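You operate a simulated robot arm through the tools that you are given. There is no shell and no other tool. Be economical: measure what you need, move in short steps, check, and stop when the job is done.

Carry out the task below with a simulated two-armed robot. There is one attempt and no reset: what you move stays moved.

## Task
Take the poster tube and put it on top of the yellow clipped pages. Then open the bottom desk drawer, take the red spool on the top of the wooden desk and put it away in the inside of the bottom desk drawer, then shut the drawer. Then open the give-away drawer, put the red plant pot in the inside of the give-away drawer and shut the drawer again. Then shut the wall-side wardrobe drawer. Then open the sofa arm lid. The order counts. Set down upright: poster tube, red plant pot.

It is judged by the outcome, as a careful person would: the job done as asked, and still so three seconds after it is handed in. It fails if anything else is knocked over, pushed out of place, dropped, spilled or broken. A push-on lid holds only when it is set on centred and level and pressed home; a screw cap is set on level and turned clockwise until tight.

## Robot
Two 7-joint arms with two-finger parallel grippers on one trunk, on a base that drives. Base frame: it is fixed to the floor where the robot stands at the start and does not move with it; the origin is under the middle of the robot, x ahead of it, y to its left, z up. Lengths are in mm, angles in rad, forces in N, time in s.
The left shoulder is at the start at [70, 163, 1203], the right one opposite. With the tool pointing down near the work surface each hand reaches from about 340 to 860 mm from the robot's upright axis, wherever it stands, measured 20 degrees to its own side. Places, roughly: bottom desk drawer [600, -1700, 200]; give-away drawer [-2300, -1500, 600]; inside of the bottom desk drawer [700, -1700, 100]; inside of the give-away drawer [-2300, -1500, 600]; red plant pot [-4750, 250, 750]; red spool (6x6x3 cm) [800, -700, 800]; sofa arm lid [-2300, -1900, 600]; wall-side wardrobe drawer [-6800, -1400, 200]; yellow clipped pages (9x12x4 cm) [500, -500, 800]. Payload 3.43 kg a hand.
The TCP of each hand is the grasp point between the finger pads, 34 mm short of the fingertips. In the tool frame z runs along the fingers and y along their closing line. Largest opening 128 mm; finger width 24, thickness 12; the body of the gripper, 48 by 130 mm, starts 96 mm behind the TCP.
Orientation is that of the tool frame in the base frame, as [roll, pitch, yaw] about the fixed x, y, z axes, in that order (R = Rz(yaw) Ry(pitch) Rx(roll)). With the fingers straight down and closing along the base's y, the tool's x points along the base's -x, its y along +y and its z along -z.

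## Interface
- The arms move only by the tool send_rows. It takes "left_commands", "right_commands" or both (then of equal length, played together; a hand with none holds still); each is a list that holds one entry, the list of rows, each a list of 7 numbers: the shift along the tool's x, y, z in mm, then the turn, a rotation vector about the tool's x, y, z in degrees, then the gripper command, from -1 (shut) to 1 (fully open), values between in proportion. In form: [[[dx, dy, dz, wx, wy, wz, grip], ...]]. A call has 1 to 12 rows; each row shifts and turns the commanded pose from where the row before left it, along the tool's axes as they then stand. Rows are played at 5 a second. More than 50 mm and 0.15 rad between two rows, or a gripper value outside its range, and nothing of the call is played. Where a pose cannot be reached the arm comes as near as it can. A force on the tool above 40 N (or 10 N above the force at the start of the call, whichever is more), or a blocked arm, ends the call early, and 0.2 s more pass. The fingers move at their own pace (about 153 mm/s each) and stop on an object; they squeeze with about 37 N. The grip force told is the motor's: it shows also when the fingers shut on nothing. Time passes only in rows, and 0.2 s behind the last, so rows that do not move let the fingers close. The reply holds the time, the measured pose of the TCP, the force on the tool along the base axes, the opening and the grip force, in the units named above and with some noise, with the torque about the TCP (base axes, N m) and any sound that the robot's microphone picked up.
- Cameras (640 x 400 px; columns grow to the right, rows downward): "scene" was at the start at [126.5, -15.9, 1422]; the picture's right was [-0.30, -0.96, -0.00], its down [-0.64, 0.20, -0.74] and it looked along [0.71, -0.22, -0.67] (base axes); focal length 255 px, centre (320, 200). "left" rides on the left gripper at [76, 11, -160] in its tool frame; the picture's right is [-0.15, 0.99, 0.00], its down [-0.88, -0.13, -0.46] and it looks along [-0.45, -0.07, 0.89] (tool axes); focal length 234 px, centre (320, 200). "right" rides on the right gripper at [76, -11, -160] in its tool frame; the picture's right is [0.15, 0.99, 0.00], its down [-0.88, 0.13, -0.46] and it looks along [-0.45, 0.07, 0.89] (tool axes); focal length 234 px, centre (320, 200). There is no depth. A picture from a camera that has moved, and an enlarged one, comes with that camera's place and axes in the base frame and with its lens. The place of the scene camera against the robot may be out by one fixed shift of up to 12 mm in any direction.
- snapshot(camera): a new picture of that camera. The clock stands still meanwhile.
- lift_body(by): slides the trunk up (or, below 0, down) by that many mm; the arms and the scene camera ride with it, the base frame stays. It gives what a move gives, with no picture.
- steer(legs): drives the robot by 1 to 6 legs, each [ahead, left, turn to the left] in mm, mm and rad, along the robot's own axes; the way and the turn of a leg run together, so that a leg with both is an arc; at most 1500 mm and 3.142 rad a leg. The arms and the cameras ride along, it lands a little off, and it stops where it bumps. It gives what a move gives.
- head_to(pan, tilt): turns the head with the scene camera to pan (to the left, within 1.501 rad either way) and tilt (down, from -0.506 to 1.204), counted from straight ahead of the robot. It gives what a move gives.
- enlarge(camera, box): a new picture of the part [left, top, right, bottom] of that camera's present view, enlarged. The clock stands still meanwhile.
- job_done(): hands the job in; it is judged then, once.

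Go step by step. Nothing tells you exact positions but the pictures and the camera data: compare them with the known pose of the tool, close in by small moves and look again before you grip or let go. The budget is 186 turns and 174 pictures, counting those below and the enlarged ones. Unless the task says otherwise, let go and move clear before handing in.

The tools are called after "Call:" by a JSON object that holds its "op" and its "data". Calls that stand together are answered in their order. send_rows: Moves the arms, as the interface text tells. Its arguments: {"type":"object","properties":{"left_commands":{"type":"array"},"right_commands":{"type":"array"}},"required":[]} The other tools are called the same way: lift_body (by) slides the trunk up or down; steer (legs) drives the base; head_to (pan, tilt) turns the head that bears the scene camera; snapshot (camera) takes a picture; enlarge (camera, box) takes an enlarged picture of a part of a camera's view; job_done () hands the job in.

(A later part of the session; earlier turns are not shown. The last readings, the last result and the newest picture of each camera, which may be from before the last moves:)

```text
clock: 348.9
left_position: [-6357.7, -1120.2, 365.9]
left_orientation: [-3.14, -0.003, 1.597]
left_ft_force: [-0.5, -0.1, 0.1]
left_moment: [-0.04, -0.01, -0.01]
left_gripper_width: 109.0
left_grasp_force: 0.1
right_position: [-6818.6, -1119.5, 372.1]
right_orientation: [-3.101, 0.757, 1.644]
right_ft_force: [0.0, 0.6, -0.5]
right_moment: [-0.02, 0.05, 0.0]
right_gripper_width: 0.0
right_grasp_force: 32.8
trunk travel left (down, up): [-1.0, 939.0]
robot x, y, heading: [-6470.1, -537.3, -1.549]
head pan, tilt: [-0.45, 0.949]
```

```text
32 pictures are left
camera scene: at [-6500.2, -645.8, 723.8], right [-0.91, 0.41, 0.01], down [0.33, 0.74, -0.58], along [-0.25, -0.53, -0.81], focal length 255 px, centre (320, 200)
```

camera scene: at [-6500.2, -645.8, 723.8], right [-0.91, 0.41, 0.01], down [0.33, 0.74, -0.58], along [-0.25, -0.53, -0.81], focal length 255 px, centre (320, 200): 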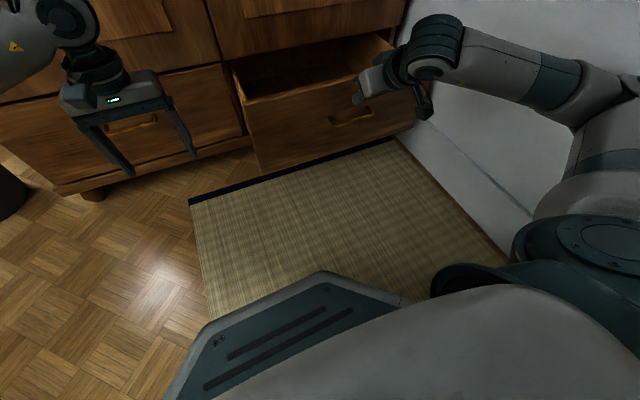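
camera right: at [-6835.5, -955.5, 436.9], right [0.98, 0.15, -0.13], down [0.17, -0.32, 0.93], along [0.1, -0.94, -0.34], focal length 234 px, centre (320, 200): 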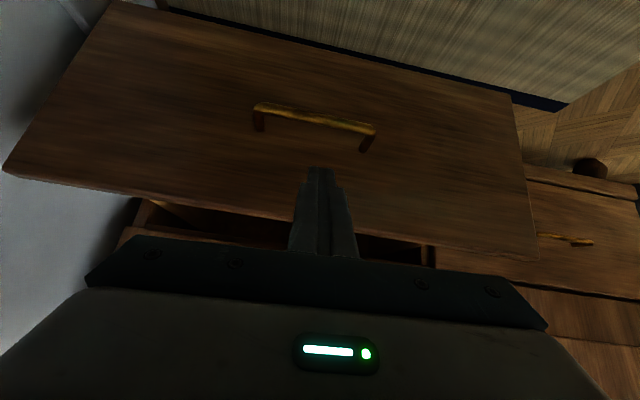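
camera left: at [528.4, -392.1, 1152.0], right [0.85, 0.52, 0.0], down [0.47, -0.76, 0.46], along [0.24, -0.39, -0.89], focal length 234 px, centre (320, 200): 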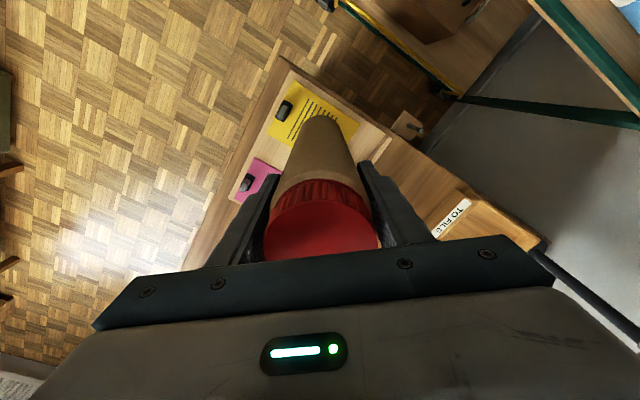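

Tip is above the handle on the panel. Retract the left hand first, then push by driving ahead.

Call:
{"op": "send_rows", "data": {"left_commands": [[[40, 0, -20, 0, 0, 0, 0.7], [40, 0, -20, 0, 0, 0, 0.7], [40, 0, -20, 0, 0, 0, 0.7], [40, 0, -20, 0, 0, 0, 0.7], [20, 0, 0, 0, 0, 0, 0.7]]]}}

Call:
{"op": "steer", "data": {"legs": [[230, 0, 0]]}}

Call:
{"op": "snapshot", "data": {"camera": "scene"}}

```text
clock: 350.1
left_position: [-6361.1, -937.6, 445.2]
left_orientation: [-3.137, -0.005, 1.595]
left_ft_force: [-0.2, -0.4, 0.2]
left_moment: [-0.02, 0.02, 0.0]
left_gripper_width: 108.7
left_grasp_force: 0.1
right_position: [-6819.2, -1118.7, 371.0]
right_orientation: [-3.099, 0.76, 1.646]
right_ft_force: [0.3, -0.7, 0.1]
right_moment: [0.02, 0.02, 0.02]
right_gripper_width: 0.0
right_grasp_force: 33.3
trunk travel left (down, up): [-1.0, 939.0]
robot x, y, heading: [-6475.2, -534.4, -1.546]
head pan, tilt: [-0.45, 0.949]
```

```text
clock: 350.8
left_position: [-6360.8, -937.5, 446.1]
left_orientation: [3.14, 0.0, 1.594]
left_ft_force: [0.3, -0.5, -0.2]
left_moment: [-0.05, 0.03, -0.03]
left_gripper_width: 108.8
left_grasp_force: 0.1
right_position: [-6818.1, -1120.8, 371.8]
right_orientation: [-3.107, 0.76, 1.64]
right_ft_force: [-0.6, -0.3, 0.2]
right_moment: [-0.04, 0.0, -0.03]
right_gripper_width: 0.3
right_grasp_force: 33.2
trunk travel left (down, up): [-1.0, 939.0]
robot x, y, heading: [-6469.8, -538.9, -1.548]
head pan, tilt: [-0.45, 0.949]
stopped in leg 1: the robot was blocked; the commanded pose is now the measured one
```

```text
31 pictures are left
camera scene: at [-6501.1, -645.3, 723.7], right [-0.91, 0.41, 0.0], down [0.33, 0.74, -0.58], along [-0.24, -0.53, -0.81], focal length 255 px, centre (320, 200)
```

scene: 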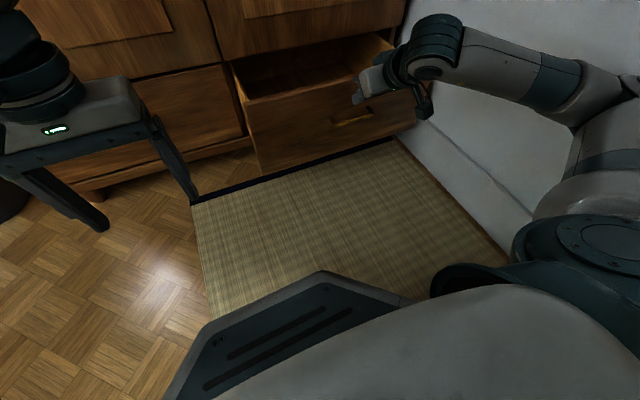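

Something blocks the base; look to the right side.

Call:
{"op": "head_to", "data": {"pan": -1.3, "tilt": 0.7}}

Call:
{"op": "snapshot", "data": {"camera": "scene"}}

```text
clock: 352.0
left_position: [-6361.4, -937.1, 445.5]
left_orientation: [-3.139, 0.001, 1.596]
left_ft_force: [0.3, -0.3, 1.2]
left_moment: [0.01, 0.0, -0.03]
left_gripper_width: 108.7
left_grasp_force: 0.1
right_position: [-6819.0, -1119.7, 371.5]
right_orientation: [-3.108, 0.761, 1.638]
right_ft_force: [0.1, -0.4, -0.1]
right_moment: [0.06, 0.0, -0.01]
right_gripper_width: 0.0
right_grasp_force: 33.7
trunk travel left (down, up): [-1.0, 939.0]
robot x, y, heading: [-6470.3, -535.6, -1.544]
head pan, tilt: [-1.3, 0.7]
```

```text
30 pictures are left
camera scene: at [-6552.3, -603.9, 743.6], right [-0.29, 0.96, 0.0], down [0.61, 0.19, -0.77], along [-0.73, -0.22, -0.64], focal length 255 px, centre (320, 200)
```

scene: 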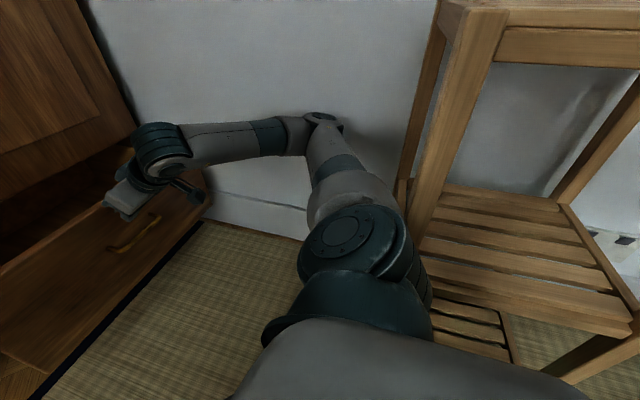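

The right elbow touches the wall and the shoulder is near the rack. Shift the base left 90 to free it.

Call:
{"op": "steer", "data": {"legs": [[0, 90, 0]]}}

Call:
{"op": "snapshot", "data": {"camera": "scene"}}

```text
clock: 353.1
left_position: [-6272.4, -936.4, 445.7]
left_orientation: [3.138, -0.001, 1.594]
left_ft_force: [0.6, -0.1, 0.0]
left_moment: [-0.01, 0.03, 0.0]
left_gripper_width: 108.8
left_grasp_force: 0.1
right_position: [-6730.5, -1117.9, 369.6]
right_orientation: [-3.113, 0.759, 1.636]
right_ft_force: [0.5, -0.1, -0.7]
right_moment: [-0.01, -0.01, 0.0]
right_gripper_width: 0.0
right_grasp_force: 32.9
trunk travel left (down, up): [-1.0, 939.0]
robot x, y, heading: [-6381.7, -536.4, -1.545]
head pan, tilt: [-1.3, 0.7]
```

```text
29 pictures are left
camera scene: at [-6465.4, -602.3, 743.3], right [-0.29, 0.96, 0.0], down [0.62, 0.19, -0.76], along [-0.73, -0.22, -0.64], focal length 255 px, centre (320, 200)
```

scene: 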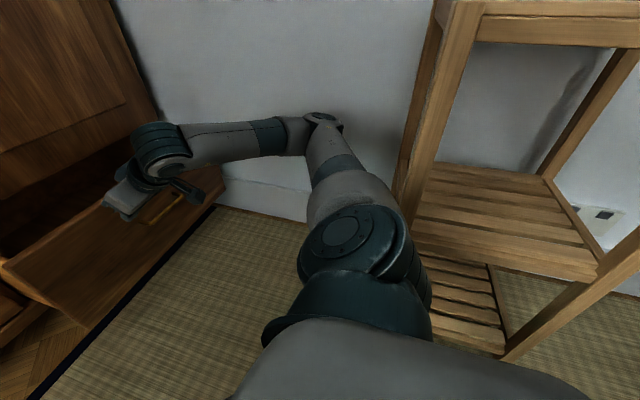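

Call:
{"op": "steer", "data": {"legs": [[230, 0, -0.02]]}}

Call:
{"op": "snapshot", "data": {"camera": "scene"}}

```text
clock: 354.8
left_position: [-6276.4, -1161.7, 447.6]
left_orientation: [3.139, -0.002, 1.577]
left_ft_force: [-0.3, 0.1, -0.4]
left_moment: [0.02, -0.01, -0.03]
left_gripper_width: 108.6
left_grasp_force: 0.0
right_position: [-6737.3, -1337.6, 370.3]
right_orientation: [-3.111, 0.761, 1.617]
right_ft_force: [-0.3, 0.4, 0.5]
right_moment: [-0.03, -0.01, 0.0]
right_gripper_width: 0.5
right_grasp_force: 33.0
trunk travel left (down, up): [-1.0, 939.0]
robot x, y, heading: [-6379.2, -758.3, -1.559]
head pan, tilt: [-1.3, 0.7]
```

```text
28 pictures are left
camera scene: at [-6462.9, -825.9, 743.3], right [-0.27, 0.96, 0.0], down [0.62, 0.18, -0.76], along [-0.74, -0.21, -0.64], focal length 255 px, centre (320, 200)
```

scene: 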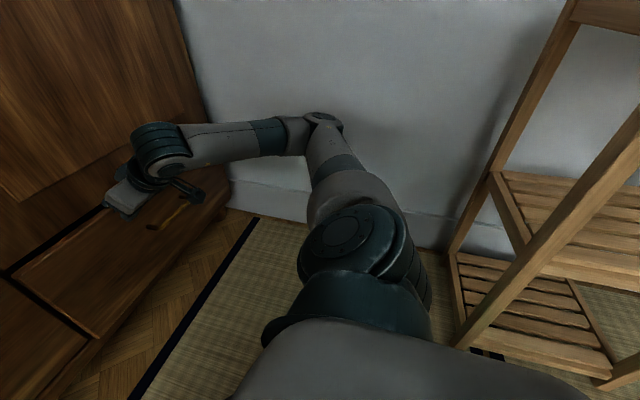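

Call:
{"op": "steer", "data": {"legs": [[110, 0, 0]]}}

Call:
{"op": "head_to", "data": {"pan": -0.8, "tilt": 0.9}}

Call:
{"op": "snapshot", "data": {"camera": "scene"}}

```text
clock: 355.7
left_position: [-6276.6, -1195.4, 445.3]
left_orientation: [3.138, -0.001, 1.574]
left_ft_force: [0.6, 0.8, 0.0]
left_moment: [-0.01, -0.01, 0.02]
left_gripper_width: 108.8
left_grasp_force: 0.0
right_position: [-6738.4, -1362.2, 368.1]
right_orientation: [-3.109, 0.747, 1.616]
right_ft_force: [0.3, 4.3, 1.4]
right_moment: [0.03, 0.01, 0.01]
right_gripper_width: 0.0
right_grasp_force: 33.2
trunk travel left (down, up): [-1.0, 939.0]
robot x, y, heading: [-6381.3, -793.1, -1.565]
head pan, tilt: [-1.3, 0.7]
stopped in leg 1: the force on the tool passed its limit (the readings are from after the stop); the commanded pose is now the measured one
```

```text
clock: 356.6
left_position: [-6277.3, -1195.2, 446.8]
left_orientation: [3.136, -0.001, 1.574]
left_ft_force: [-0.8, -0.6, 0.2]
left_moment: [-0.02, -0.01, 0.01]
left_gripper_width: 108.8
left_grasp_force: 0.1
right_position: [-6737.2, -1362.5, 368.2]
right_orientation: [-3.109, 0.745, 1.615]
right_ft_force: [1.3, 6.9, 1.2]
right_moment: [0.03, -0.02, 0.02]
right_gripper_width: 0.0
right_grasp_force: 33.0
trunk travel left (down, up): [-1.0, 939.0]
robot x, y, heading: [-6377.6, -792.8, -1.567]
head pan, tilt: [-0.799, 0.901]
```

```text
27 pictures are left
camera scene: at [-6435.1, -887.5, 727.3], right [-0.7, 0.71, 0.0], down [0.56, 0.55, -0.62], along [-0.44, -0.44, -0.78], focal length 255 px, centre (320, 200)
```

scene: 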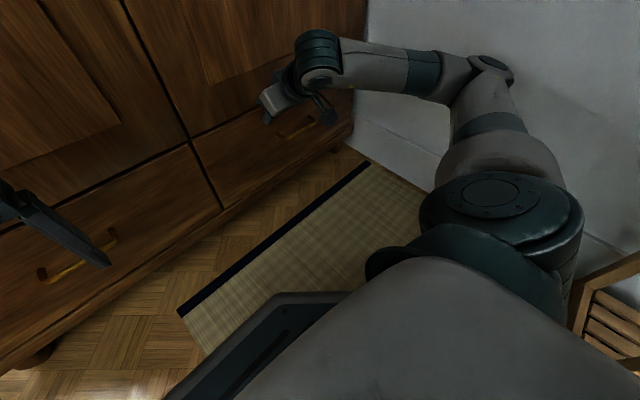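

Call:
{"op": "enlarge", "data": {"camera": "scene", "box": [120, 70, 360, 240]}}

```text
2.35 times, centred on (240, 155) of scene
camera zoom: at [-6435.1, -887.5, 727.3], right [-0.7, 0.71, 0.0], down [0.56, 0.55, -0.62], along [-0.44, -0.44, -0.78], focal length 601 px, centre (508, 306)
```

zoom: 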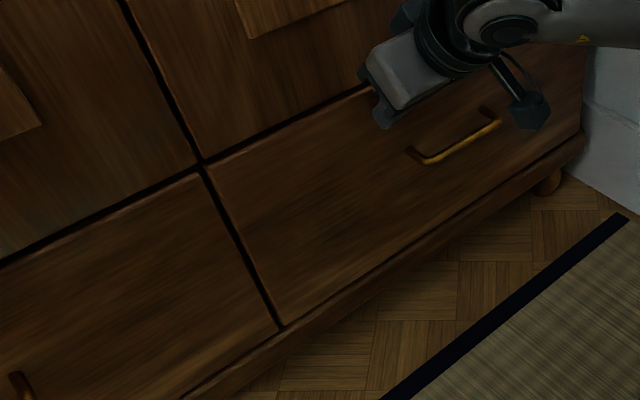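

The wardrobe drawer is flush. Back away, raise the trunk, return the right hand to tool-down and pull both hands in.

Call:
{"op": "steer", "data": {"legs": [[-170, 30, 0]]}}

Call:
{"op": "lift_body", "data": {"by": 400}}

Call:
{"op": "lift_body", "data": {"by": 220}}

Call:
{"op": "send_rows", "data": {"right_commands": [[[0, 20, 0, 0, 7.2, 0, -1], [0, 25, 0, 0, 7.2, 0, -1], [0, 30, 0, 0, 7.2, 0, -1], [0, 35, 0, 0, 7.2, 0, -1], [0, 35, 0, 0, 7.2, 0, -1], [0, 35, 0, 0, 7.2, 0, -1], [30, 30, 0, 0, 0, 0, -1], [30, 20, 0, 0, 0, 0, -1]]]}}

Call:
{"op": "steer", "data": {"legs": [[0, 0, 1.565]]}}

Call:
{"op": "head_to", "data": {"pan": -0.1, "tilt": 0.5}}

Call:
{"op": "snapshot", "data": {"camera": "scene"}}

```text
clock: 358.1
left_position: [-6246.2, -1025.0, 446.9]
left_orientation: [3.138, -0.002, 1.576]
left_ft_force: [-0.1, -0.1, 0.2]
left_moment: [0.0, 0.02, -0.03]
left_gripper_width: 109.0
left_grasp_force: 0.1
right_position: [-6708.4, -1192.9, 368.0]
right_orientation: [-3.111, 0.744, 1.618]
right_ft_force: [0.6, 0.5, 0.0]
right_moment: [0.03, -0.02, 0.03]
right_gripper_width: 0.1
right_grasp_force: 32.7
trunk travel left (down, up): [-1.0, 939.0]
robot x, y, heading: [-6351.1, -626.1, -1.564]
head pan, tilt: [-0.799, 0.901]
```

```text
clock: 361.9
left_position: [-6247.2, -1025.9, 845.7]
left_orientation: [3.138, -0.002, 1.577]
left_ft_force: [-0.1, -0.3, -0.5]
left_moment: [0.0, -0.02, -0.04]
left_gripper_width: 108.9
left_grasp_force: 0.1
right_position: [-6708.6, -1192.8, 768.4]
right_orientation: [-3.108, 0.745, 1.619]
right_ft_force: [0.5, -0.3, 0.4]
right_moment: [0.02, 0.0, 0.0]
right_gripper_width: 0.0
right_grasp_force: 33.6
trunk travel left (down, up): [-401.0, 539.0]
robot x, y, heading: [-6351.2, -621.6, -1.565]
head pan, tilt: [-0.799, 0.901]
```

```text
clock: 364.3
left_position: [-6246.8, -1024.6, 1066.8]
left_orientation: [3.139, 0.0, 1.576]
left_ft_force: [0.1, 0.2, 0.2]
left_moment: [0.01, -0.01, 0.03]
left_gripper_width: 108.7
left_grasp_force: 0.1
right_position: [-6707.4, -1193.0, 988.3]
right_orientation: [-3.109, 0.746, 1.62]
right_ft_force: [0.2, -0.3, 0.1]
right_moment: [0.03, 0.02, -0.01]
right_gripper_width: 0.0
right_grasp_force: 32.8
trunk travel left (down, up): [-621.0, 319.0]
robot x, y, heading: [-6345.6, -623.9, -1.564]
head pan, tilt: [-0.799, 0.901]
```

```text
clock: 366.1
left_position: [-6246.4, -1025.4, 1066.1]
left_orientation: [3.138, -0.002, 1.576]
left_ft_force: [-0.8, 0.7, 0.6]
left_moment: [0.02, 0.02, -0.01]
left_gripper_width: 108.6
left_grasp_force: 0.0
right_position: [-6480.5, -1126.0, 981.3]
right_orientation: [-3.117, -0.01, 1.595]
right_ft_force: [-0.6, -0.6, -0.1]
right_moment: [0.01, 0.03, 0.04]
right_gripper_width: 0.2
right_grasp_force: 33.4
trunk travel left (down, up): [-621.0, 319.0]
robot x, y, heading: [-6354.8, -622.4, -1.57]
head pan, tilt: [-0.799, 0.901]
```

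```text
clock: 370.1
left_position: [-5941.0, -550.6, 1066.2]
left_orientation: [3.138, -0.003, 3.077]
left_ft_force: [-0.1, -0.2, -0.1]
left_moment: [0.02, 0.03, 0.01]
left_gripper_width: 108.8
left_grasp_force: 0.1
right_position: [-5856.8, -789.9, 981.2]
right_orientation: [-3.12, -0.008, 3.098]
right_ft_force: [0.4, -0.6, 0.6]
right_moment: [-0.04, 0.02, -0.01]
right_gripper_width: 0.1
right_grasp_force: 33.3
trunk travel left (down, up): [-621.0, 319.0]
robot x, y, heading: [-6344.9, -624.6, -0.066]
head pan, tilt: [-0.799, 0.901]
```

```text
clock: 371.2
left_position: [-5941.8, -550.4, 1066.8]
left_orientation: [3.139, -0.001, 3.077]
left_ft_force: [0.1, 0.5, -0.1]
left_moment: [0.01, 0.03, 0.03]
left_gripper_width: 108.7
left_grasp_force: 0.1
right_position: [-5856.4, -789.5, 980.7]
right_orientation: [-3.119, -0.009, 3.096]
right_ft_force: [-0.3, 0.5, 0.1]
right_moment: [-0.02, -0.01, 0.01]
right_gripper_width: 0.0
right_grasp_force: 33.2
trunk travel left (down, up): [-621.0, 319.0]
robot x, y, heading: [-6346.6, -623.9, -0.062]
head pan, tilt: [-0.099, 0.499]
```

```text
25 pictures are left
camera scene: at [-6212.3, -632.5, 1381.0], right [-0.16, -0.99, 0.0], down [-0.47, 0.08, -0.88], along [0.87, -0.14, -0.48], focal length 255 px, centre (320, 200)
```

scene: 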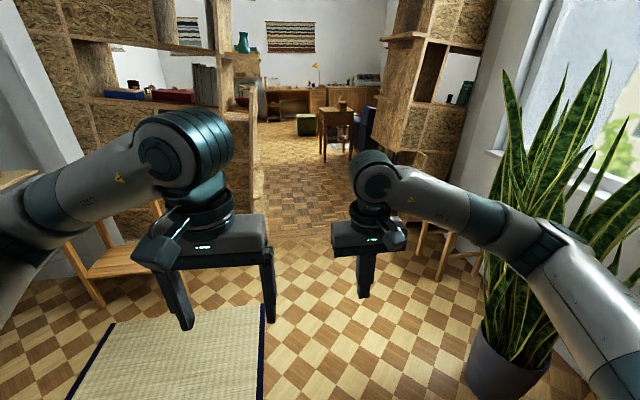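

Call:
{"op": "steer", "data": {"legs": [[0, 0, 0.063], [850, 0, 0]]}}

Call:
{"op": "send_rows", "data": {"left_commands": [[[-36, 1, 0, 0, 0, 0, 0.7], [-36, 1, 0, 0, 0, 0, 0.7], [-36, 1, 0, 0, 0, 0, 0.7], [-36, 1, 0, 0, 0, 0, 0.7], [-36, 1, 0, 0, 0, 0, 0.7], [-36, 1, 0, 0, 0, 0, 0.7], [-36, 1, 0, 0, 0, 0, 0.7], [-36, 1, 0, 0, 0, 0, 0.7], [-36, 1, 0, 0, 0, 0, 0.7]]], "right_commands": [[[-28, 6, 0, 0, 0, 0, -1], [-28, 6, 0, 0, 0, 0, -1], [-28, 6, 0, 0, 0, 0, -1], [-28, 6, 0, 0, 0, 0, -1], [-28, 6, 0, 0, 0, 0, -1], [-28, 6, 0, 0, 0, 0, -1], [-28, 6, 0, 0, 0, 0, -1], [-28, 6, 0, 0, 0, 0, -1], [-28, 6, 0, 0, 0, 0, -1]]]}}

Call:
{"op": "steer", "data": {"legs": [[500, -300, 0]]}}

Call:
{"op": "snapshot", "data": {"camera": "scene"}}

```text
clock: 376.2
left_position: [-5085.8, -524.5, 1066.8]
left_orientation: [3.137, -0.002, 3.138]
left_ft_force: [0.6, -0.6, -0.2]
left_moment: [0.03, -0.02, 0.01]
left_gripper_width: 108.6
left_grasp_force: 0.0
right_position: [-4985.2, -759.1, 981.7]
right_orientation: [-3.12, -0.01, -3.124]
right_ft_force: [-0.6, 0.6, -0.2]
right_moment: [0.0, 0.06, -0.02]
right_gripper_width: 0.2
right_grasp_force: 32.9
trunk travel left (down, up): [-621.0, 319.0]
robot x, y, heading: [-5487.7, -619.8, -0.003]
head pan, tilt: [-0.099, 0.499]
```

```text
clock: 378.2
left_position: [-4756.7, -517.7, 1065.1]
left_orientation: [3.137, -0.004, 3.14]
left_ft_force: [0.4, 0.3, 0.6]
left_moment: [-0.03, 0.02, 0.01]
left_gripper_width: 109.1
left_grasp_force: 0.1
right_position: [-4731.2, -699.6, 978.3]
right_orientation: [-3.119, -0.008, -3.124]
right_ft_force: [0.5, 0.3, -0.2]
right_moment: [0.02, -0.01, 0.0]
right_gripper_width: 0.1
right_grasp_force: 33.2
trunk travel left (down, up): [-621.0, 319.0]
robot x, y, heading: [-5484.5, -625.6, -0.004]
head pan, tilt: [-0.099, 0.499]
```

```text
clock: 380.9
left_position: [-4357.6, -771.0, 1069.1]
left_orientation: [3.134, 0.003, 3.125]
left_ft_force: [0.1, 0.3, 0.1]
left_moment: [0.01, -0.02, 0.01]
left_gripper_width: 108.9
left_grasp_force: 0.0
right_position: [-4334.1, -951.7, 980.3]
right_orientation: [-3.124, -0.007, -3.135]
right_ft_force: [0.3, 0.7, -0.3]
right_moment: [-0.01, 0.01, -0.02]
right_gripper_width: 0.1
right_grasp_force: 32.7
trunk travel left (down, up): [-621.0, 319.0]
robot x, y, heading: [-5082.2, -863.2, -0.018]
head pan, tilt: [-0.099, 0.499]
stopped in leg 1: the robot was blocked; the commanded pose is now the measured one
```

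```text
24 pictures are left
camera scene: at [-4951.8, -870.0, 1381.7], right [-0.11, -0.99, 0.0], down [-0.47, 0.06, -0.88], along [0.87, -0.1, -0.48], focal length 255 px, centre (320, 200)
```

scene: 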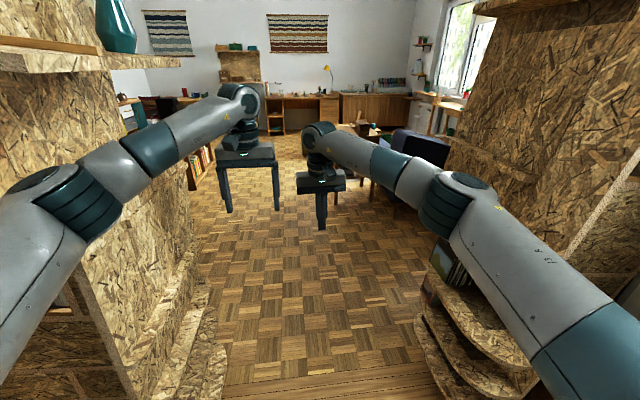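

Left elbow brushed the shelf end; back off, shift right 85 and go on.

Call:
{"op": "steer", "data": {"legs": [[-70, 0, 0.018], [0, -75, 0], [1480, 0, 0]]}}

Call:
{"op": "snapshot", "data": {"camera": "scene"}}

```text
clock: 389.2
left_position: [-2997.2, -779.7, 1063.6]
left_orientation: [3.137, -0.001, -3.112]
left_ft_force: [-0.3, -0.4, -0.1]
left_moment: [0.01, 0.01, 0.0]
left_gripper_width: 108.6
left_grasp_force: 0.2
right_position: [-2965.9, -961.8, 978.2]
right_orientation: [-3.118, -0.011, -3.093]
right_ft_force: [-0.7, -0.4, 0.6]
right_moment: [0.01, 0.02, 0.02]
right_gripper_width: 0.0
right_grasp_force: 32.6
trunk travel left (down, up): [-621.0, 319.0]
robot x, y, heading: [-3721.9, -909.5, 0.025]
head pan, tilt: [-0.099, 0.499]
```

```text
23 pictures are left
camera scene: at [-3585.1, -905.1, 1381.0], right [-0.07, -1.0, 0.0], down [-0.48, 0.03, -0.88], along [0.88, -0.06, -0.48], focal length 255 px, centre (320, 200)
```

scene: 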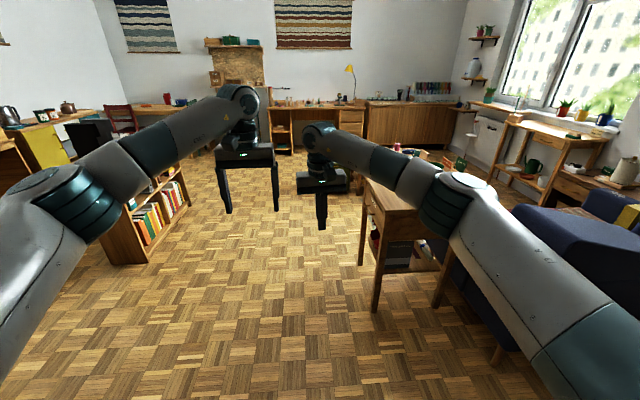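

Call:
{"op": "steer", "data": {"legs": [[0, 300, -0.025], [1500, 0, 0], [450, 0, -1.2]]}}

Call:
{"op": "head_to", "data": {"pan": -0.75, "tilt": 0.55}}

Call:
{"op": "snapshot", "data": {"camera": "scene"}}

```text
clock: 401.2
left_position: [-1482.2, -1471.0, 1064.1]
left_orientation: [3.136, -0.004, 1.978]
left_ft_force: [0.3, -0.3, -0.3]
left_moment: [0.0, 0.01, 0.0]
left_gripper_width: 108.7
left_grasp_force: 0.1
right_position: [-1640.0, -1565.0, 978.9]
right_orientation: [-3.119, -0.011, 1.997]
right_ft_force: [0.4, 0.4, -0.6]
right_moment: [0.03, 0.0, 0.01]
right_gripper_width: 0.1
right_grasp_force: 33.1
trunk travel left (down, up): [-621.0, 319.0]
robot x, y, heading: [-1870.5, -839.6, -1.163]
head pan, tilt: [-0.099, 0.499]
cut short: leg 3
```

```text
clock: 402.2
left_position: [-1481.5, -1471.1, 1064.3]
left_orientation: [3.136, -0.003, 1.977]
left_ft_force: [0.4, -0.8, -0.1]
left_moment: [-0.02, 0.04, 0.02]
left_gripper_width: 108.7
left_grasp_force: 0.0
right_position: [-1639.5, -1565.8, 978.6]
right_orientation: [-3.119, -0.008, 1.997]
right_ft_force: [0.4, 0.4, -0.2]
right_moment: [0.0, 0.0, -0.01]
right_gripper_width: 0.1
right_grasp_force: 33.2
trunk travel left (down, up): [-621.0, 319.0]
robot x, y, heading: [-1870.4, -845.4, -1.168]
head pan, tilt: [-0.75, 0.55]
```

```text
22 pictures are left
camera scene: at [-1882.8, -964.4, 1376.5], right [-0.94, 0.34, 0.0], down [0.18, 0.49, -0.85], along [-0.29, -0.8, -0.52], focal length 255 px, centre (320, 200)
```

scene: 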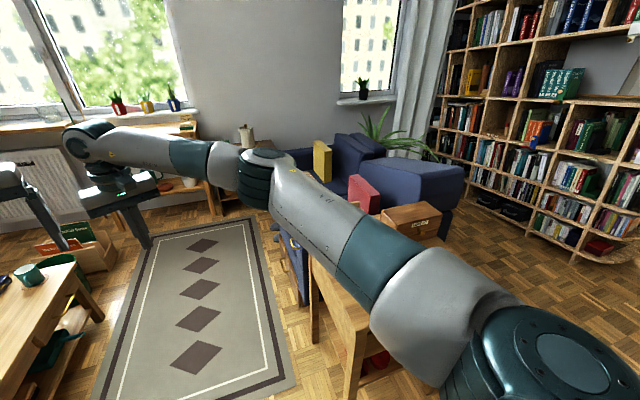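

The arm is blocking the view. Raise the trunk to clear everything, move onto the rug side and turn to face the sofa arm.

Call:
{"op": "lift_body", "data": {"by": 300}}

Call:
{"op": "steer", "data": {"legs": [[600, 150, 0], [0, 0, -1.7]]}}

Call:
{"op": "head_to", "data": {"pan": 0.2, "tilt": 0.85}}

Call:
{"op": "snapshot", "data": {"camera": "scene"}}

```text
clock: 405.2
left_position: [-1481.4, -1470.8, 1364.5]
left_orientation: [3.137, -0.003, 1.976]
left_ft_force: [-0.2, 0.3, -0.4]
left_moment: [-0.01, -0.06, 0.0]
left_gripper_width: 108.8
left_grasp_force: 0.0
right_position: [-1640.0, -1565.5, 1279.1]
right_orientation: [-3.119, -0.008, 1.998]
right_ft_force: [-0.1, 0.2, 0.9]
right_moment: [0.0, -0.01, -0.03]
right_gripper_width: 0.0
right_grasp_force: 32.6
trunk travel left (down, up): [-921.0, 19.0]
robot x, y, heading: [-1870.2, -841.4, -1.168]
head pan, tilt: [-0.75, 0.55]
```

```text
clock: 412.7
left_position: [-2162.9, -1637.6, 1363.7]
left_orientation: [3.136, -0.003, 0.295]
left_ft_force: [-0.3, -0.3, 0.9]
left_moment: [-0.02, 0.02, 0.0]
left_gripper_width: 108.7
left_grasp_force: 0.0
right_position: [-2239.9, -1469.3, 1278.5]
right_orientation: [-3.12, -0.008, 0.313]
right_ft_force: [0.6, 0.5, 0.8]
right_moment: [-0.01, 0.03, -0.03]
right_gripper_width: 0.4
right_grasp_force: 33.8
trunk travel left (down, up): [-921.0, 19.0]
robot x, y, heading: [-1494.3, -1328.6, -2.85]
head pan, tilt: [-0.75, 0.55]
```

```text
clock: 413.9
left_position: [-2163.2, -1636.4, 1364.7]
left_orientation: [3.136, -0.004, 0.294]
left_ft_force: [0.2, -0.9, -0.6]
left_moment: [-0.02, 0.02, 0.02]
left_gripper_width: 108.8
left_grasp_force: 0.2
right_position: [-2239.2, -1468.2, 1278.7]
right_orientation: [-3.119, -0.007, 0.313]
right_ft_force: [-0.3, -0.4, 0.1]
right_moment: [0.01, -0.04, 0.01]
right_gripper_width: 0.0
right_grasp_force: 32.8
trunk travel left (down, up): [-921.0, 19.0]
robot x, y, heading: [-1496.5, -1322.2, -2.849]
head pan, tilt: [0.201, 0.85]
```

```text
21 pictures are left
camera scene: at [-1616.3, -1365.4, 1651.1], right [-0.47, 0.88, 0.0], down [0.66, 0.36, -0.66], along [-0.58, -0.31, -0.75], focal length 255 px, centre (320, 200)
```

scene: 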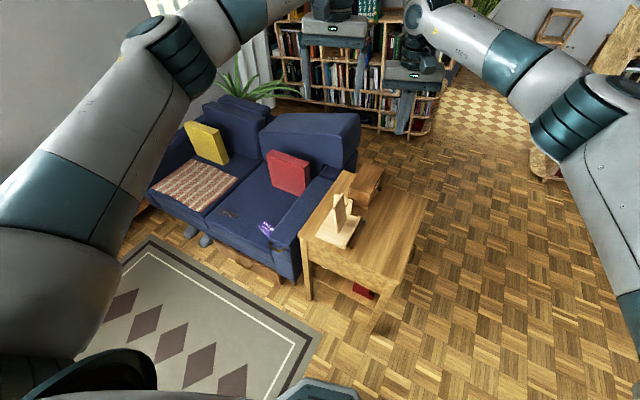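

Now I see the sofa and the arm between it and the table. Look closer.

Call:
{"op": "enlarge", "data": {"camera": "scene", "box": [200, 110, 380, 300]}}

```text
2.11 times, centred on (290, 205) of scene
camera zoom: at [-1616.3, -1365.4, 1651.1], right [-0.47, 0.88, 0.0], down [0.66, 0.36, -0.66], along [-0.58, -0.31, -0.75], focal length 538 px, centre (383, 190)
```

zoom: 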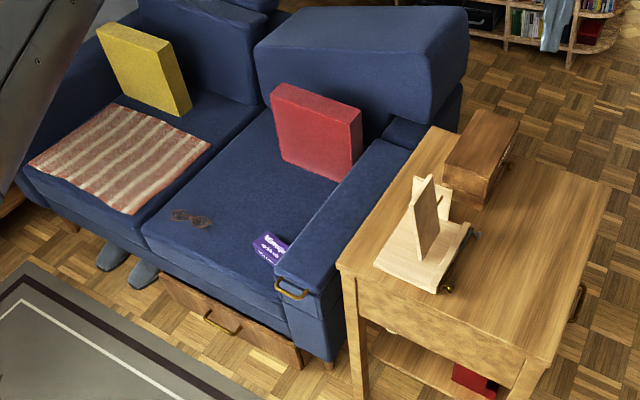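

The sofa arm's padded top has a gold pull on its front end near [-2071, -1838, 590] — that's the lid. Face it squarely with the left arm, retract the right hand, and pitch the left tool forward.

Call:
{"op": "steer", "data": {"legs": [[0, 0, -0.292], [0, 320, 0]]}}

Call:
{"op": "send_rows", "data": {"left_commands": [[[40, 0, 0, 0, 0, 0, 0], [40, 0, 0, 0, 0, 0, -0.1], [40, 0, 0, 0, 0, 0, -0.1], [0, 0, 0, 0, -8.3, 0, -0.1], [0, 0, 0, 0, -8.3, 0, -0.1], [0, 0, 0, 0, -8.3, 0, -0.1], [0, 0, 0, 0, -8.3, 0, -0.1], [0, 0, 0, 0, -8.3, 0, -0.1], [0, 0, 0, 0, -8.3, 0, -0.1], [0, 0, 0, 0, -8.3, 0, -0.1]]], "right_commands": [[[36, 0, 0, 0, 0, 0, -1], [36, 0, 0, 0, 0, 0, -1], [36, 0, 0, 0, 0, 0, -1], [36, 0, 0, 0, 0, 0, -1], [36, 0, 0, 0, 0, 0, -1], [36, 0, 0, 0, 0, 0, -1], [36, 0, 0, 0, 0, 0, -1], [36, 0, 0, 0, 0, 0, -1], [30, 0, 0, 0, 0, 0, -1], [0, 0, 0, 0, 0, 0, -1]]]}}

Call:
{"op": "send_rows", "data": {"left_commands": [[[0, 0, 0, 0, 0, -8.2, -0.1], [0, 0, 0, 0, 0, -8.2, -0.1], [0, 0, 0, 0, 0, -8.2, -0.1], [0, 0, 0, 0, 0, -8.2, -0.1], [0, 0, 0, 0, 0, -8.2, -0.1], [0, 0, 0, 0, 0, -8.2, -0.1], [0, 0, 0, 0, 0, -8.2, -0.1], [0, 0, 0, 0, 0, -8.2, -0.1], [0, 0, 0, 0, 0, -8.2, -0.1], [0, 0, 0, 0, 0, -8.2, -0.1], [0, 0, 0, 0, 0, -8.0, -0.1]]]}}

Call:
{"op": "lift_body", "data": {"by": -300}}

Call:
{"op": "snapshot", "data": {"camera": "scene"}}

Call:
{"op": "snapshot", "data": {"camera": "left"}}

```text
clock: 417.0
left_position: [-2226.1, -1733.2, 1365.3]
left_orientation: [3.134, -0.003, -0.005]
left_ft_force: [-0.7, 0.9, 0.5]
left_moment: [-0.05, 0.0, -0.02]
left_gripper_width: 108.8
left_grasp_force: 0.0
right_position: [-2250.0, -1549.7, 1279.6]
right_orientation: [-3.121, -0.009, 0.011]
right_ft_force: [0.0, 0.5, 0.2]
right_moment: [-0.04, 0.01, 0.02]
right_gripper_width: 0.0
right_grasp_force: 33.1
trunk travel left (down, up): [-921.0, 19.0]
robot x, y, heading: [-1494.3, -1628.3, 3.136]
head pan, tilt: [0.201, 0.85]
```

```text
clock: 419.2
left_position: [-2107.4, -1737.5, 1365.2]
left_orientation: [3.136, 1.009, -0.012]
left_ft_force: [-0.9, -0.1, 0.0]
left_moment: [-0.04, 0.0, 0.02]
left_gripper_width: 57.6
left_grasp_force: 0.1
right_position: [-1930.8, -1551.7, 1281.6]
right_orientation: [-3.119, -0.01, 0.012]
right_ft_force: [-0.4, -0.7, 0.4]
right_moment: [0.04, 0.02, -0.01]
right_gripper_width: 0.3
right_grasp_force: 33.2
trunk travel left (down, up): [-921.0, 19.0]
robot x, y, heading: [-1496.6, -1629.7, 3.134]
head pan, tilt: [0.201, 0.85]
```

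```text
clock: 421.6
left_position: [-2107.1, -1736.6, 1365.4]
left_orientation: [-2.131, 0.002, 1.569]
left_ft_force: [-1.0, -0.8, -0.6]
left_moment: [0.02, 0.0, 0.01]
left_gripper_width: 57.8
left_grasp_force: 0.1
right_position: [-1932.0, -1551.0, 1282.8]
right_orientation: [-3.118, -0.009, 0.012]
right_ft_force: [0.3, 0.0, -0.9]
right_moment: [0.02, -0.03, 0.02]
right_gripper_width: 0.0
right_grasp_force: 33.2
trunk travel left (down, up): [-921.0, 19.0]
robot x, y, heading: [-1496.3, -1634.8, 3.135]
head pan, tilt: [0.201, 0.85]
```

```text
clock: 424.6
left_position: [-2107.0, -1736.4, 1066.8]
left_orientation: [-2.131, 0.005, 1.566]
left_ft_force: [1.0, 0.9, -0.4]
left_moment: [-0.03, -0.02, 0.02]
left_gripper_width: 57.8
left_grasp_force: 0.0
right_position: [-1932.1, -1551.3, 982.2]
right_orientation: [-3.12, -0.009, 0.012]
right_ft_force: [-1.3, 0.1, 0.3]
right_moment: [0.01, -0.04, -0.01]
right_gripper_width: 0.0
right_grasp_force: 33.6
trunk travel left (down, up): [-621.0, 319.0]
robot x, y, heading: [-1497.1, -1631.1, 3.137]
head pan, tilt: [0.201, 0.85]
```

```text
19 pictures are left
camera scene: at [-1626.5, -1638.0, 1351.1], right [-0.19, 0.98, 0.0], down [0.74, 0.15, -0.66], along [-0.65, -0.13, -0.75], focal length 255 px, centre (320, 200)
```

scene: 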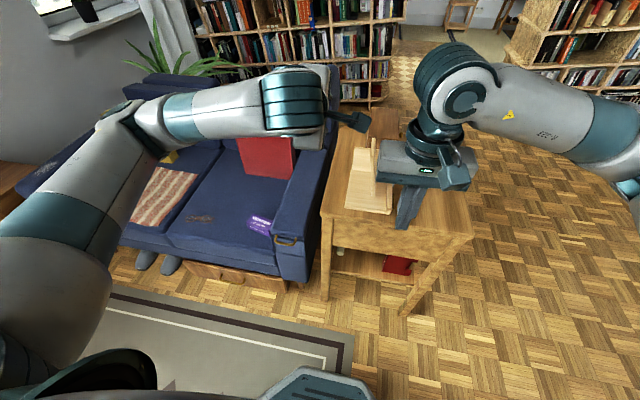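

```text
18 pictures are left
camera left: at [-1965.6, -1660.0, 1142.0], right [0.53, -0.15, -0.84], down [0.31, -0.88, 0.36], along [-0.79, -0.45, -0.41], focal length 234 px, centre (320, 200)
```

left: 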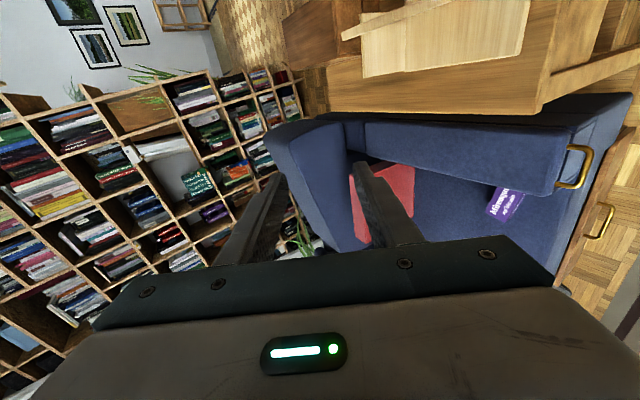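

Triangulated handle ≈[-2056, -1840, 620]. Plan: bring closed left fingertips beside the arm on the seat side, slide beneath the pull, then lift. First move aside and lower.

Call:
{"op": "send_rows", "data": {"left_commands": [[[-40, 5, -8, 0, 0, 0, -1], [-40, 5, -8, 0, 0, 0, -1], [-40, 5, -8, 0, 0, 0, -1], [-40, 5, -8, 0, 0, 0, -1], [-38, 5, -8, 0, 0, 0, -1], [0, 6, -9, 0, 0, 0, -1]]]}}

Call:
{"op": "lift_body", "data": {"by": -300}}

Call:
{"op": "snapshot", "data": {"camera": "left"}}

Call:
{"op": "snapshot", "data": {"camera": "scene"}}

```text
clock: 426.0
left_position: [-2067.4, -1938.4, 1068.9]
left_orientation: [-2.132, 0.005, 1.565]
left_ft_force: [-0.3, -0.3, 0.1]
left_moment: [-0.02, 0.0, 0.02]
left_gripper_width: 0.0
left_grasp_force: 32.8
left hand out of reach, approached as far as the arm can: row 5, 6
right_position: [-1932.1, -1550.4, 981.4]
right_orientation: [-3.12, -0.011, 0.012]
right_ft_force: [-0.1, -0.1, 0.4]
right_moment: [-0.01, -0.01, -0.01]
right_gripper_width: 0.0
right_grasp_force: 32.8
trunk travel left (down, up): [-621.0, 319.0]
robot x, y, heading: [-1499.3, -1633.2, 3.142]
head pan, tilt: [0.201, 0.85]
```

```text
clock: 429.0
left_position: [-2067.1, -1937.6, 769.9]
left_orientation: [-2.132, 0.005, 1.564]
left_ft_force: [0.0, -0.7, -0.3]
left_moment: [0.01, -0.02, -0.01]
left_gripper_width: 0.0
left_grasp_force: 33.6
right_position: [-1932.0, -1551.0, 681.9]
right_orientation: [-3.12, -0.009, 0.013]
right_ft_force: [-0.7, 0.1, -0.3]
right_moment: [0.02, 0.0, 0.02]
right_gripper_width: 0.1
right_grasp_force: 32.9
trunk travel left (down, up): [-321.0, 619.0]
robot x, y, heading: [-1497.5, -1632.9, 3.138]
head pan, tilt: [0.201, 0.85]
```

```text
17 pictures are left
camera left: at [-1925.9, -1862.7, 845.4], right [0.53, -0.15, -0.84], down [0.31, -0.88, 0.36], along [-0.79, -0.45, -0.42], focal length 234 px, centre (320, 200)
```

left: 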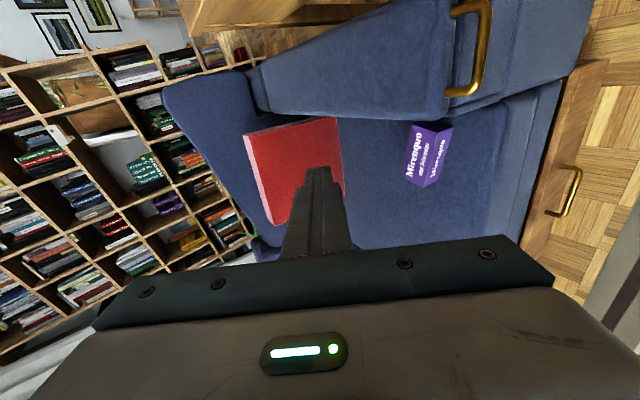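

```text
16 pictures are left
camera scene: at [-1626.4, -1638.1, 1051.1], right [-0.19, 0.98, 0.0], down [0.74, 0.15, -0.66], along [-0.65, -0.13, -0.75], focal length 255 px, centre (320, 200)
```

scene: 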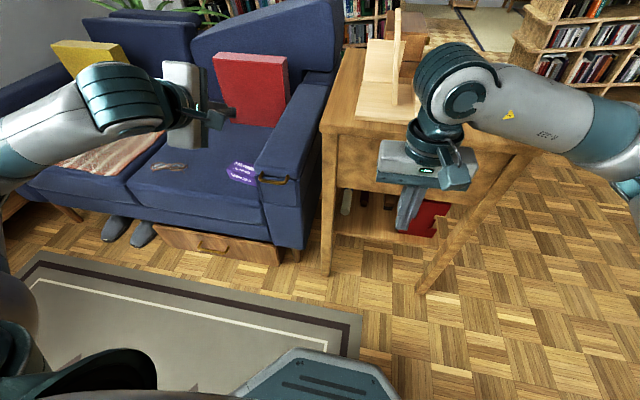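

The coffee table is ~140 mm behind the base, so I can back 85 mm, come down in front of the pull, then slide beneath it.

Call:
{"op": "steer", "data": {"legs": [[-85, 0, 0]]}}

Call:
{"op": "send_rows", "data": {"left_commands": [[[30, 0, 0, 0, 0, 0, -1], [30, 0, 0, 0, 0, 0, -1], [28, 0, 0, 0, 0, 0, -1], [0, 0, 0, 0, 0, 0, -1]]]}}

Call:
{"op": "lift_body", "data": {"by": -166}}

Call:
{"op": "snapshot", "data": {"camera": "left"}}

```text
clock: 430.1
left_position: [-1981.0, -1940.7, 770.3]
left_orientation: [-2.13, 0.006, 1.568]
left_ft_force: [0.6, -0.6, -0.5]
left_moment: [0.01, 0.0, -0.02]
left_gripper_width: 0.0
left_grasp_force: 33.0
right_position: [-1845.8, -1554.3, 682.0]
right_orientation: [-3.118, -0.008, 0.017]
right_ft_force: [0.1, 0.1, -0.1]
right_moment: [0.03, 0.05, 0.0]
right_gripper_width: 0.0
right_grasp_force: 32.9
trunk travel left (down, up): [-321.0, 619.0]
robot x, y, heading: [-1409.5, -1632.3, 3.135]
head pan, tilt: [0.201, 0.85]
```

```text
clock: 431.1
left_position: [-1987.4, -1851.1, 770.2]
left_orientation: [-2.132, 0.005, 1.567]
left_ft_force: [-0.8, 0.6, 0.0]
left_moment: [0.01, -0.04, -0.01]
left_gripper_width: 0.2
left_grasp_force: 33.0
left hand out of reach, approached as far as the arm can: row 1, 3
right_position: [-1846.3, -1554.2, 681.8]
right_orientation: [-3.119, -0.008, 0.016]
right_ft_force: [0.4, 0.3, 0.6]
right_moment: [0.04, 0.02, 0.02]
right_gripper_width: 0.0
right_grasp_force: 32.6
trunk travel left (down, up): [-321.0, 619.0]
robot x, y, heading: [-1410.4, -1632.4, 3.135]
head pan, tilt: [0.201, 0.85]
```

```text
clock: 432.9
left_position: [-1988.3, -1850.6, 603.9]
left_orientation: [-2.132, 0.005, 1.567]
left_ft_force: [0.3, 0.0, -0.7]
left_moment: [0.0, 0.02, -0.03]
left_gripper_width: 0.1
left_grasp_force: 32.9
right_position: [-1846.7, -1553.1, 517.1]
right_orientation: [-3.119, -0.007, 0.015]
right_ft_force: [0.5, 0.8, 0.1]
right_moment: [0.0, -0.01, 0.01]
right_gripper_width: 0.1
right_grasp_force: 32.8
trunk travel left (down, up): [-155.0, 785.0]
robot x, y, heading: [-1412.9, -1634.1, 3.136]
head pan, tilt: [0.201, 0.85]
```

```text
15 pictures are left
camera left: at [-1846.9, -1775.5, 680.6], right [0.53, -0.15, -0.84], down [0.31, -0.88, 0.36], along [-0.79, -0.45, -0.42], focal length 234 px, centre (320, 200)
```

left: 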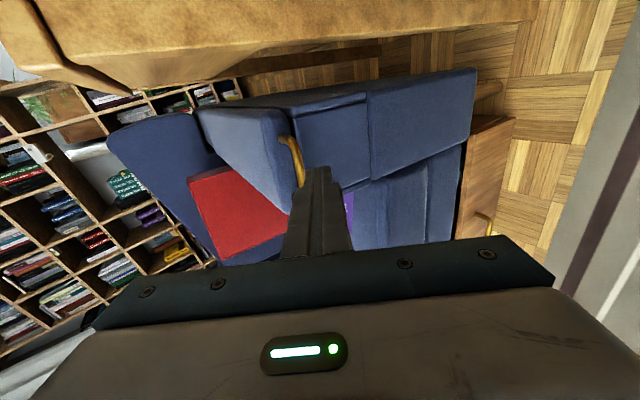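

Pull bar refined to about [-2061, -1848, 588]. Lower 40 more and advance 62 under it.

Call:
{"op": "lift_body", "data": {"by": -40}}

Call:
{"op": "steer", "data": {"legs": [[58, 0, 0]]}}

Call:
{"op": "snapshot", "data": {"camera": "left"}}

```text
clock: 433.8
left_position: [-1988.4, -1851.3, 565.0]
left_orientation: [-2.133, 0.005, 1.568]
left_ft_force: [-0.9, 0.2, 0.0]
left_moment: [-0.01, 0.01, 0.01]
left_gripper_width: 0.1
left_grasp_force: 33.1
right_position: [-1847.4, -1553.3, 476.0]
right_orientation: [-3.119, -0.009, 0.017]
right_ft_force: [0.1, -0.8, 0.6]
right_moment: [-0.01, -0.01, 0.03]
right_gripper_width: 0.0
right_grasp_force: 32.7
trunk travel left (down, up): [-115.0, 825.0]
robot x, y, heading: [-1412.4, -1636.4, 3.134]
head pan, tilt: [0.201, 0.85]
```

```text
clock: 434.7
left_position: [-2047.2, -1850.7, 564.7]
left_orientation: [-2.134, 0.006, 1.566]
left_ft_force: [0.3, 0.2, 0.8]
left_moment: [-0.02, 0.0, -0.01]
left_gripper_width: 0.0
left_grasp_force: 33.2
right_position: [-1906.2, -1551.7, 475.8]
right_orientation: [-3.118, -0.009, 0.014]
right_ft_force: [0.0, 0.5, -0.7]
right_moment: [0.0, 0.0, -0.02]
right_gripper_width: 0.0
right_grasp_force: 33.1
trunk travel left (down, up): [-115.0, 825.0]
robot x, y, heading: [-1466.7, -1632.4, 3.135]
head pan, tilt: [0.201, 0.85]
```

```text
14 pictures are left
camera left: at [-1905.7, -1774.7, 640.4], right [0.53, -0.15, -0.84], down [0.31, -0.88, 0.36], along [-0.79, -0.45, -0.42], focal length 234 px, centre (320, 200)
```

left: 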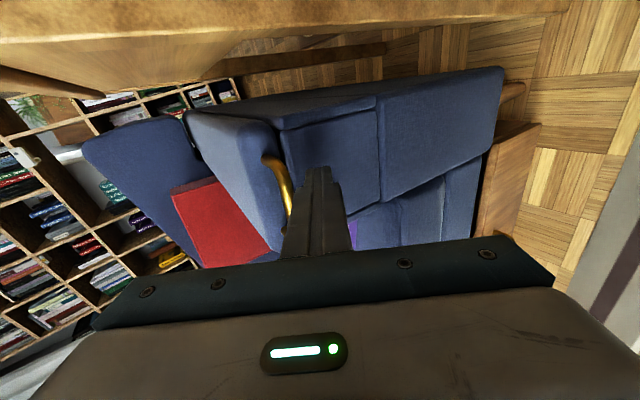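

The bar lies just above the fingertips. Lift.

Call:
{"op": "lift_body", "data": {"by": 60}}

Call:
{"op": "snapshot", "data": {"camera": "left"}}

```text
clock: 435.7
left_position: [-2046.6, -1850.4, 625.1]
left_orientation: [-2.132, 0.001, 1.567]
left_ft_force: [0.5, -1.1, -1.0]
left_moment: [0.0, -0.03, -0.01]
left_gripper_width: 0.0
left_grasp_force: 33.2
right_position: [-1905.7, -1551.9, 536.3]
right_orientation: [-3.119, -0.009, 0.015]
right_ft_force: [0.3, 0.2, 0.2]
right_moment: [0.03, -0.02, 0.03]
right_gripper_width: 0.0
right_grasp_force: 32.8
trunk travel left (down, up): [-175.0, 765.0]
robot x, y, heading: [-1470.1, -1632.5, 3.135]
head pan, tilt: [0.201, 0.85]
```

```text
13 pictures are left
camera left: at [-1905.7, -1774.8, 700.8], right [0.53, -0.15, -0.84], down [0.31, -0.88, 0.36], along [-0.79, -0.45, -0.42], focal length 234 px, centre (320, 200)
```

left: 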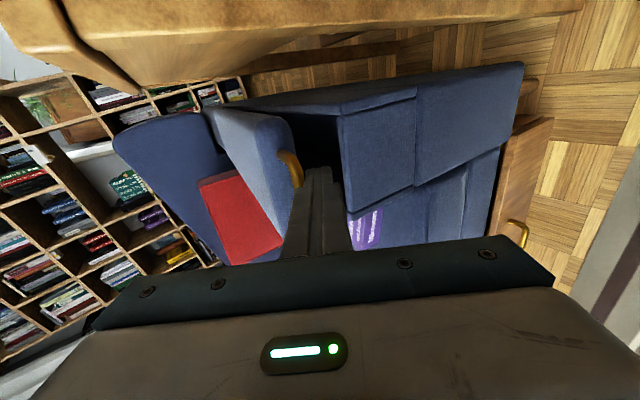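

The lid lifts. Continue raising while following its arc forward.

Call:
{"op": "lift_body", "data": {"by": 90}}

Call:
{"op": "steer", "data": {"legs": [[40, 0, 0]]}}

Call:
{"op": "lift_body", "data": {"by": 80}}

Call:
{"op": "snapshot", "data": {"camera": "left"}}

```text
clock: 437.0
left_position: [-2047.3, -1851.0, 715.3]
left_orientation: [-2.133, 0.006, 1.564]
left_ft_force: [1.4, 1.2, -1.4]
left_moment: [0.01, -0.02, -0.01]
left_gripper_width: 0.0
left_grasp_force: 33.3
right_position: [-1906.1, -1552.3, 626.5]
right_orientation: [-3.117, -0.007, 0.014]
right_ft_force: [0.4, -0.3, -0.3]
right_moment: [-0.01, -0.04, -0.01]
right_gripper_width: 0.0
right_grasp_force: 32.6
trunk travel left (down, up): [-265.0, 675.0]
robot x, y, heading: [-1474.5, -1629.7, 3.141]
head pan, tilt: [0.201, 0.85]
```

```text
clock: 437.9
left_position: [-2065.2, -1850.9, 713.8]
left_orientation: [-2.138, 0.009, 1.561]
left_ft_force: [12.4, -0.6, -0.5]
left_moment: [-0.01, -0.13, 0.12]
left_gripper_width: 0.1
left_grasp_force: 33.2
right_position: [-1929.9, -1552.7, 626.5]
right_orientation: [-3.121, -0.008, 0.014]
right_ft_force: [0.1, -0.1, 0.9]
right_moment: [-0.01, -0.01, 0.01]
right_gripper_width: 0.2
right_grasp_force: 33.5
trunk travel left (down, up): [-265.0, 675.0]
robot x, y, heading: [-1496.8, -1633.1, 3.137]
head pan, tilt: [0.201, 0.85]
stopped in leg 1: the force on the tool passed its limit (the readings are from after the stop); the commanded pose is now the measured one
```

```text
clock: 439.0
left_position: [-2067.8, -1849.5, 793.7]
left_orientation: [-2.136, 0.009, 1.562]
left_ft_force: [0.5, -0.1, -0.9]
left_moment: [0.0, -0.02, 0.02]
left_gripper_width: 0.0
left_grasp_force: 32.9
right_position: [-1930.6, -1552.7, 705.7]
right_orientation: [-3.118, -0.011, 0.014]
right_ft_force: [-0.2, -0.1, 0.3]
right_moment: [0.0, -0.03, 0.02]
right_gripper_width: 0.0
right_grasp_force: 32.9
trunk travel left (down, up): [-345.0, 595.0]
robot x, y, heading: [-1494.3, -1634.6, 3.143]
head pan, tilt: [0.201, 0.85]
```

```text
12 pictures are left
camera left: at [-1925.5, -1775.3, 870.5], right [0.53, -0.16, -0.83], down [0.31, -0.88, 0.36], along [-0.79, -0.45, -0.42], focal length 234 px, centre (320, 200)
```

left: 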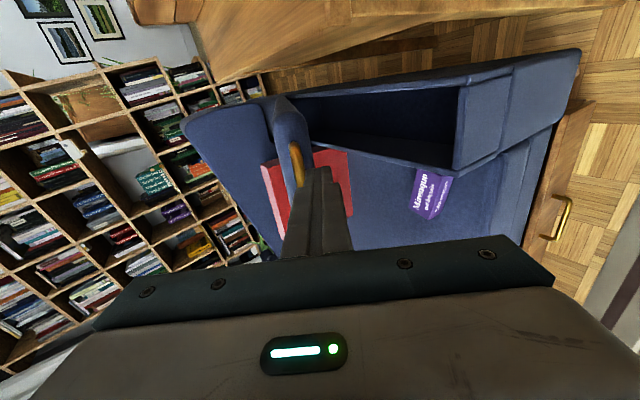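

Call:
{"op": "steer", "data": {"legs": [[35, 0, 0]]}}

Call:
{"op": "lift_body", "data": {"by": 80}}

Call:
{"op": "steer", "data": {"legs": [[50, 0, 0]]}}

Call:
{"op": "lift_body", "data": {"by": 60}}

Call:
{"op": "snapshot", "data": {"camera": "left"}}

```text
clock: 440.0
left_position: [-2091.1, -1850.6, 796.7]
left_orientation: [-2.131, 0.01, 1.558]
left_ft_force: [4.8, 0.3, 0.3]
left_moment: [0.0, 0.0, 0.06]
left_gripper_width: 0.0
left_grasp_force: 32.9
right_position: [-1957.9, -1552.8, 705.0]
right_orientation: [-3.119, -0.011, 0.015]
right_ft_force: [0.1, -0.2, -0.5]
right_moment: [-0.01, 0.02, -0.01]
right_gripper_width: 0.2
right_grasp_force: 33.1
trunk travel left (down, up): [-345.0, 595.0]
robot x, y, heading: [-1524.4, -1631.7, 3.141]
head pan, tilt: [0.201, 0.85]
stopped in leg 1: the force on the tool passed its limit (the readings are from after the stop); the commanded pose is now the measured one
```

```text
clock: 441.1
left_position: [-2091.3, -1850.6, 876.4]
left_orientation: [-2.131, 0.008, 1.558]
left_ft_force: [-0.1, 0.0, 0.1]
left_moment: [0.02, 0.01, -0.01]
left_gripper_width: 0.0
left_grasp_force: 33.3
right_position: [-1957.9, -1553.2, 785.9]
right_orientation: [-3.119, -0.013, 0.013]
right_ft_force: [-0.3, -0.2, -0.2]
right_moment: [-0.02, 0.02, 0.0]
right_gripper_width: 0.0
right_grasp_force: 32.9
trunk travel left (down, up): [-425.0, 515.0]
robot x, y, heading: [-1522.5, -1627.9, 3.14]
head pan, tilt: [0.201, 0.85]
```

```text
clock: 442.1
left_position: [-2142.0, -1851.5, 875.1]
left_orientation: [-2.133, 0.008, 1.561]
left_ft_force: [-0.4, -0.2, -0.4]
left_moment: [-0.01, 0.01, -0.03]
left_gripper_width: 0.0
left_grasp_force: 33.4
right_position: [-2008.9, -1552.3, 785.4]
right_orientation: [-3.119, -0.012, 0.014]
right_ft_force: [0.1, -0.4, -0.6]
right_moment: [0.02, -0.02, 0.02]
right_gripper_width: 0.1
right_grasp_force: 33.2
trunk travel left (down, up): [-425.0, 515.0]
robot x, y, heading: [-1571.8, -1633.9, 3.141]
head pan, tilt: [0.201, 0.85]
```

```text
clock: 443.1
left_position: [-2142.1, -1851.4, 936.6]
left_orientation: [-2.132, 0.008, 1.559]
left_ft_force: [-0.1, 0.1, -0.4]
left_moment: [0.0, 0.02, 0.0]
left_gripper_width: 0.2
left_grasp_force: 32.8
right_position: [-2008.0, -1551.3, 845.8]
right_orientation: [-3.12, -0.012, 0.016]
right_ft_force: [-1.0, 0.4, 0.0]
right_moment: [0.0, -0.03, 0.01]
right_gripper_width: 0.0
right_grasp_force: 33.2
trunk travel left (down, up): [-485.0, 455.0]
robot x, y, heading: [-1574.1, -1632.4, 3.145]
head pan, tilt: [0.201, 0.85]
```

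```text
11 pictures are left
camera left: at [-1999.1, -1775.8, 1011.4], right [0.52, -0.16, -0.84], down [0.31, -0.88, 0.36], along [-0.79, -0.45, -0.41], focal length 234 px, centre (320, 200)
```

left: 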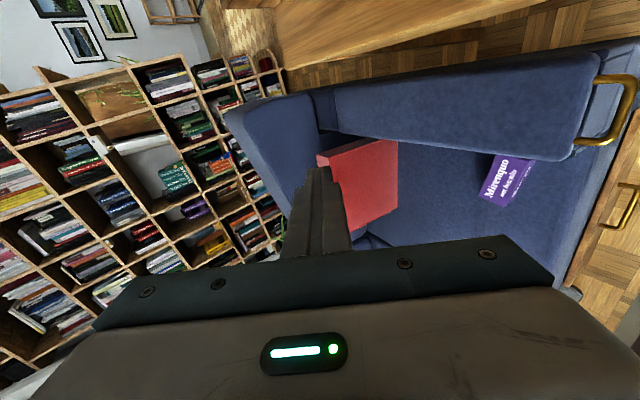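

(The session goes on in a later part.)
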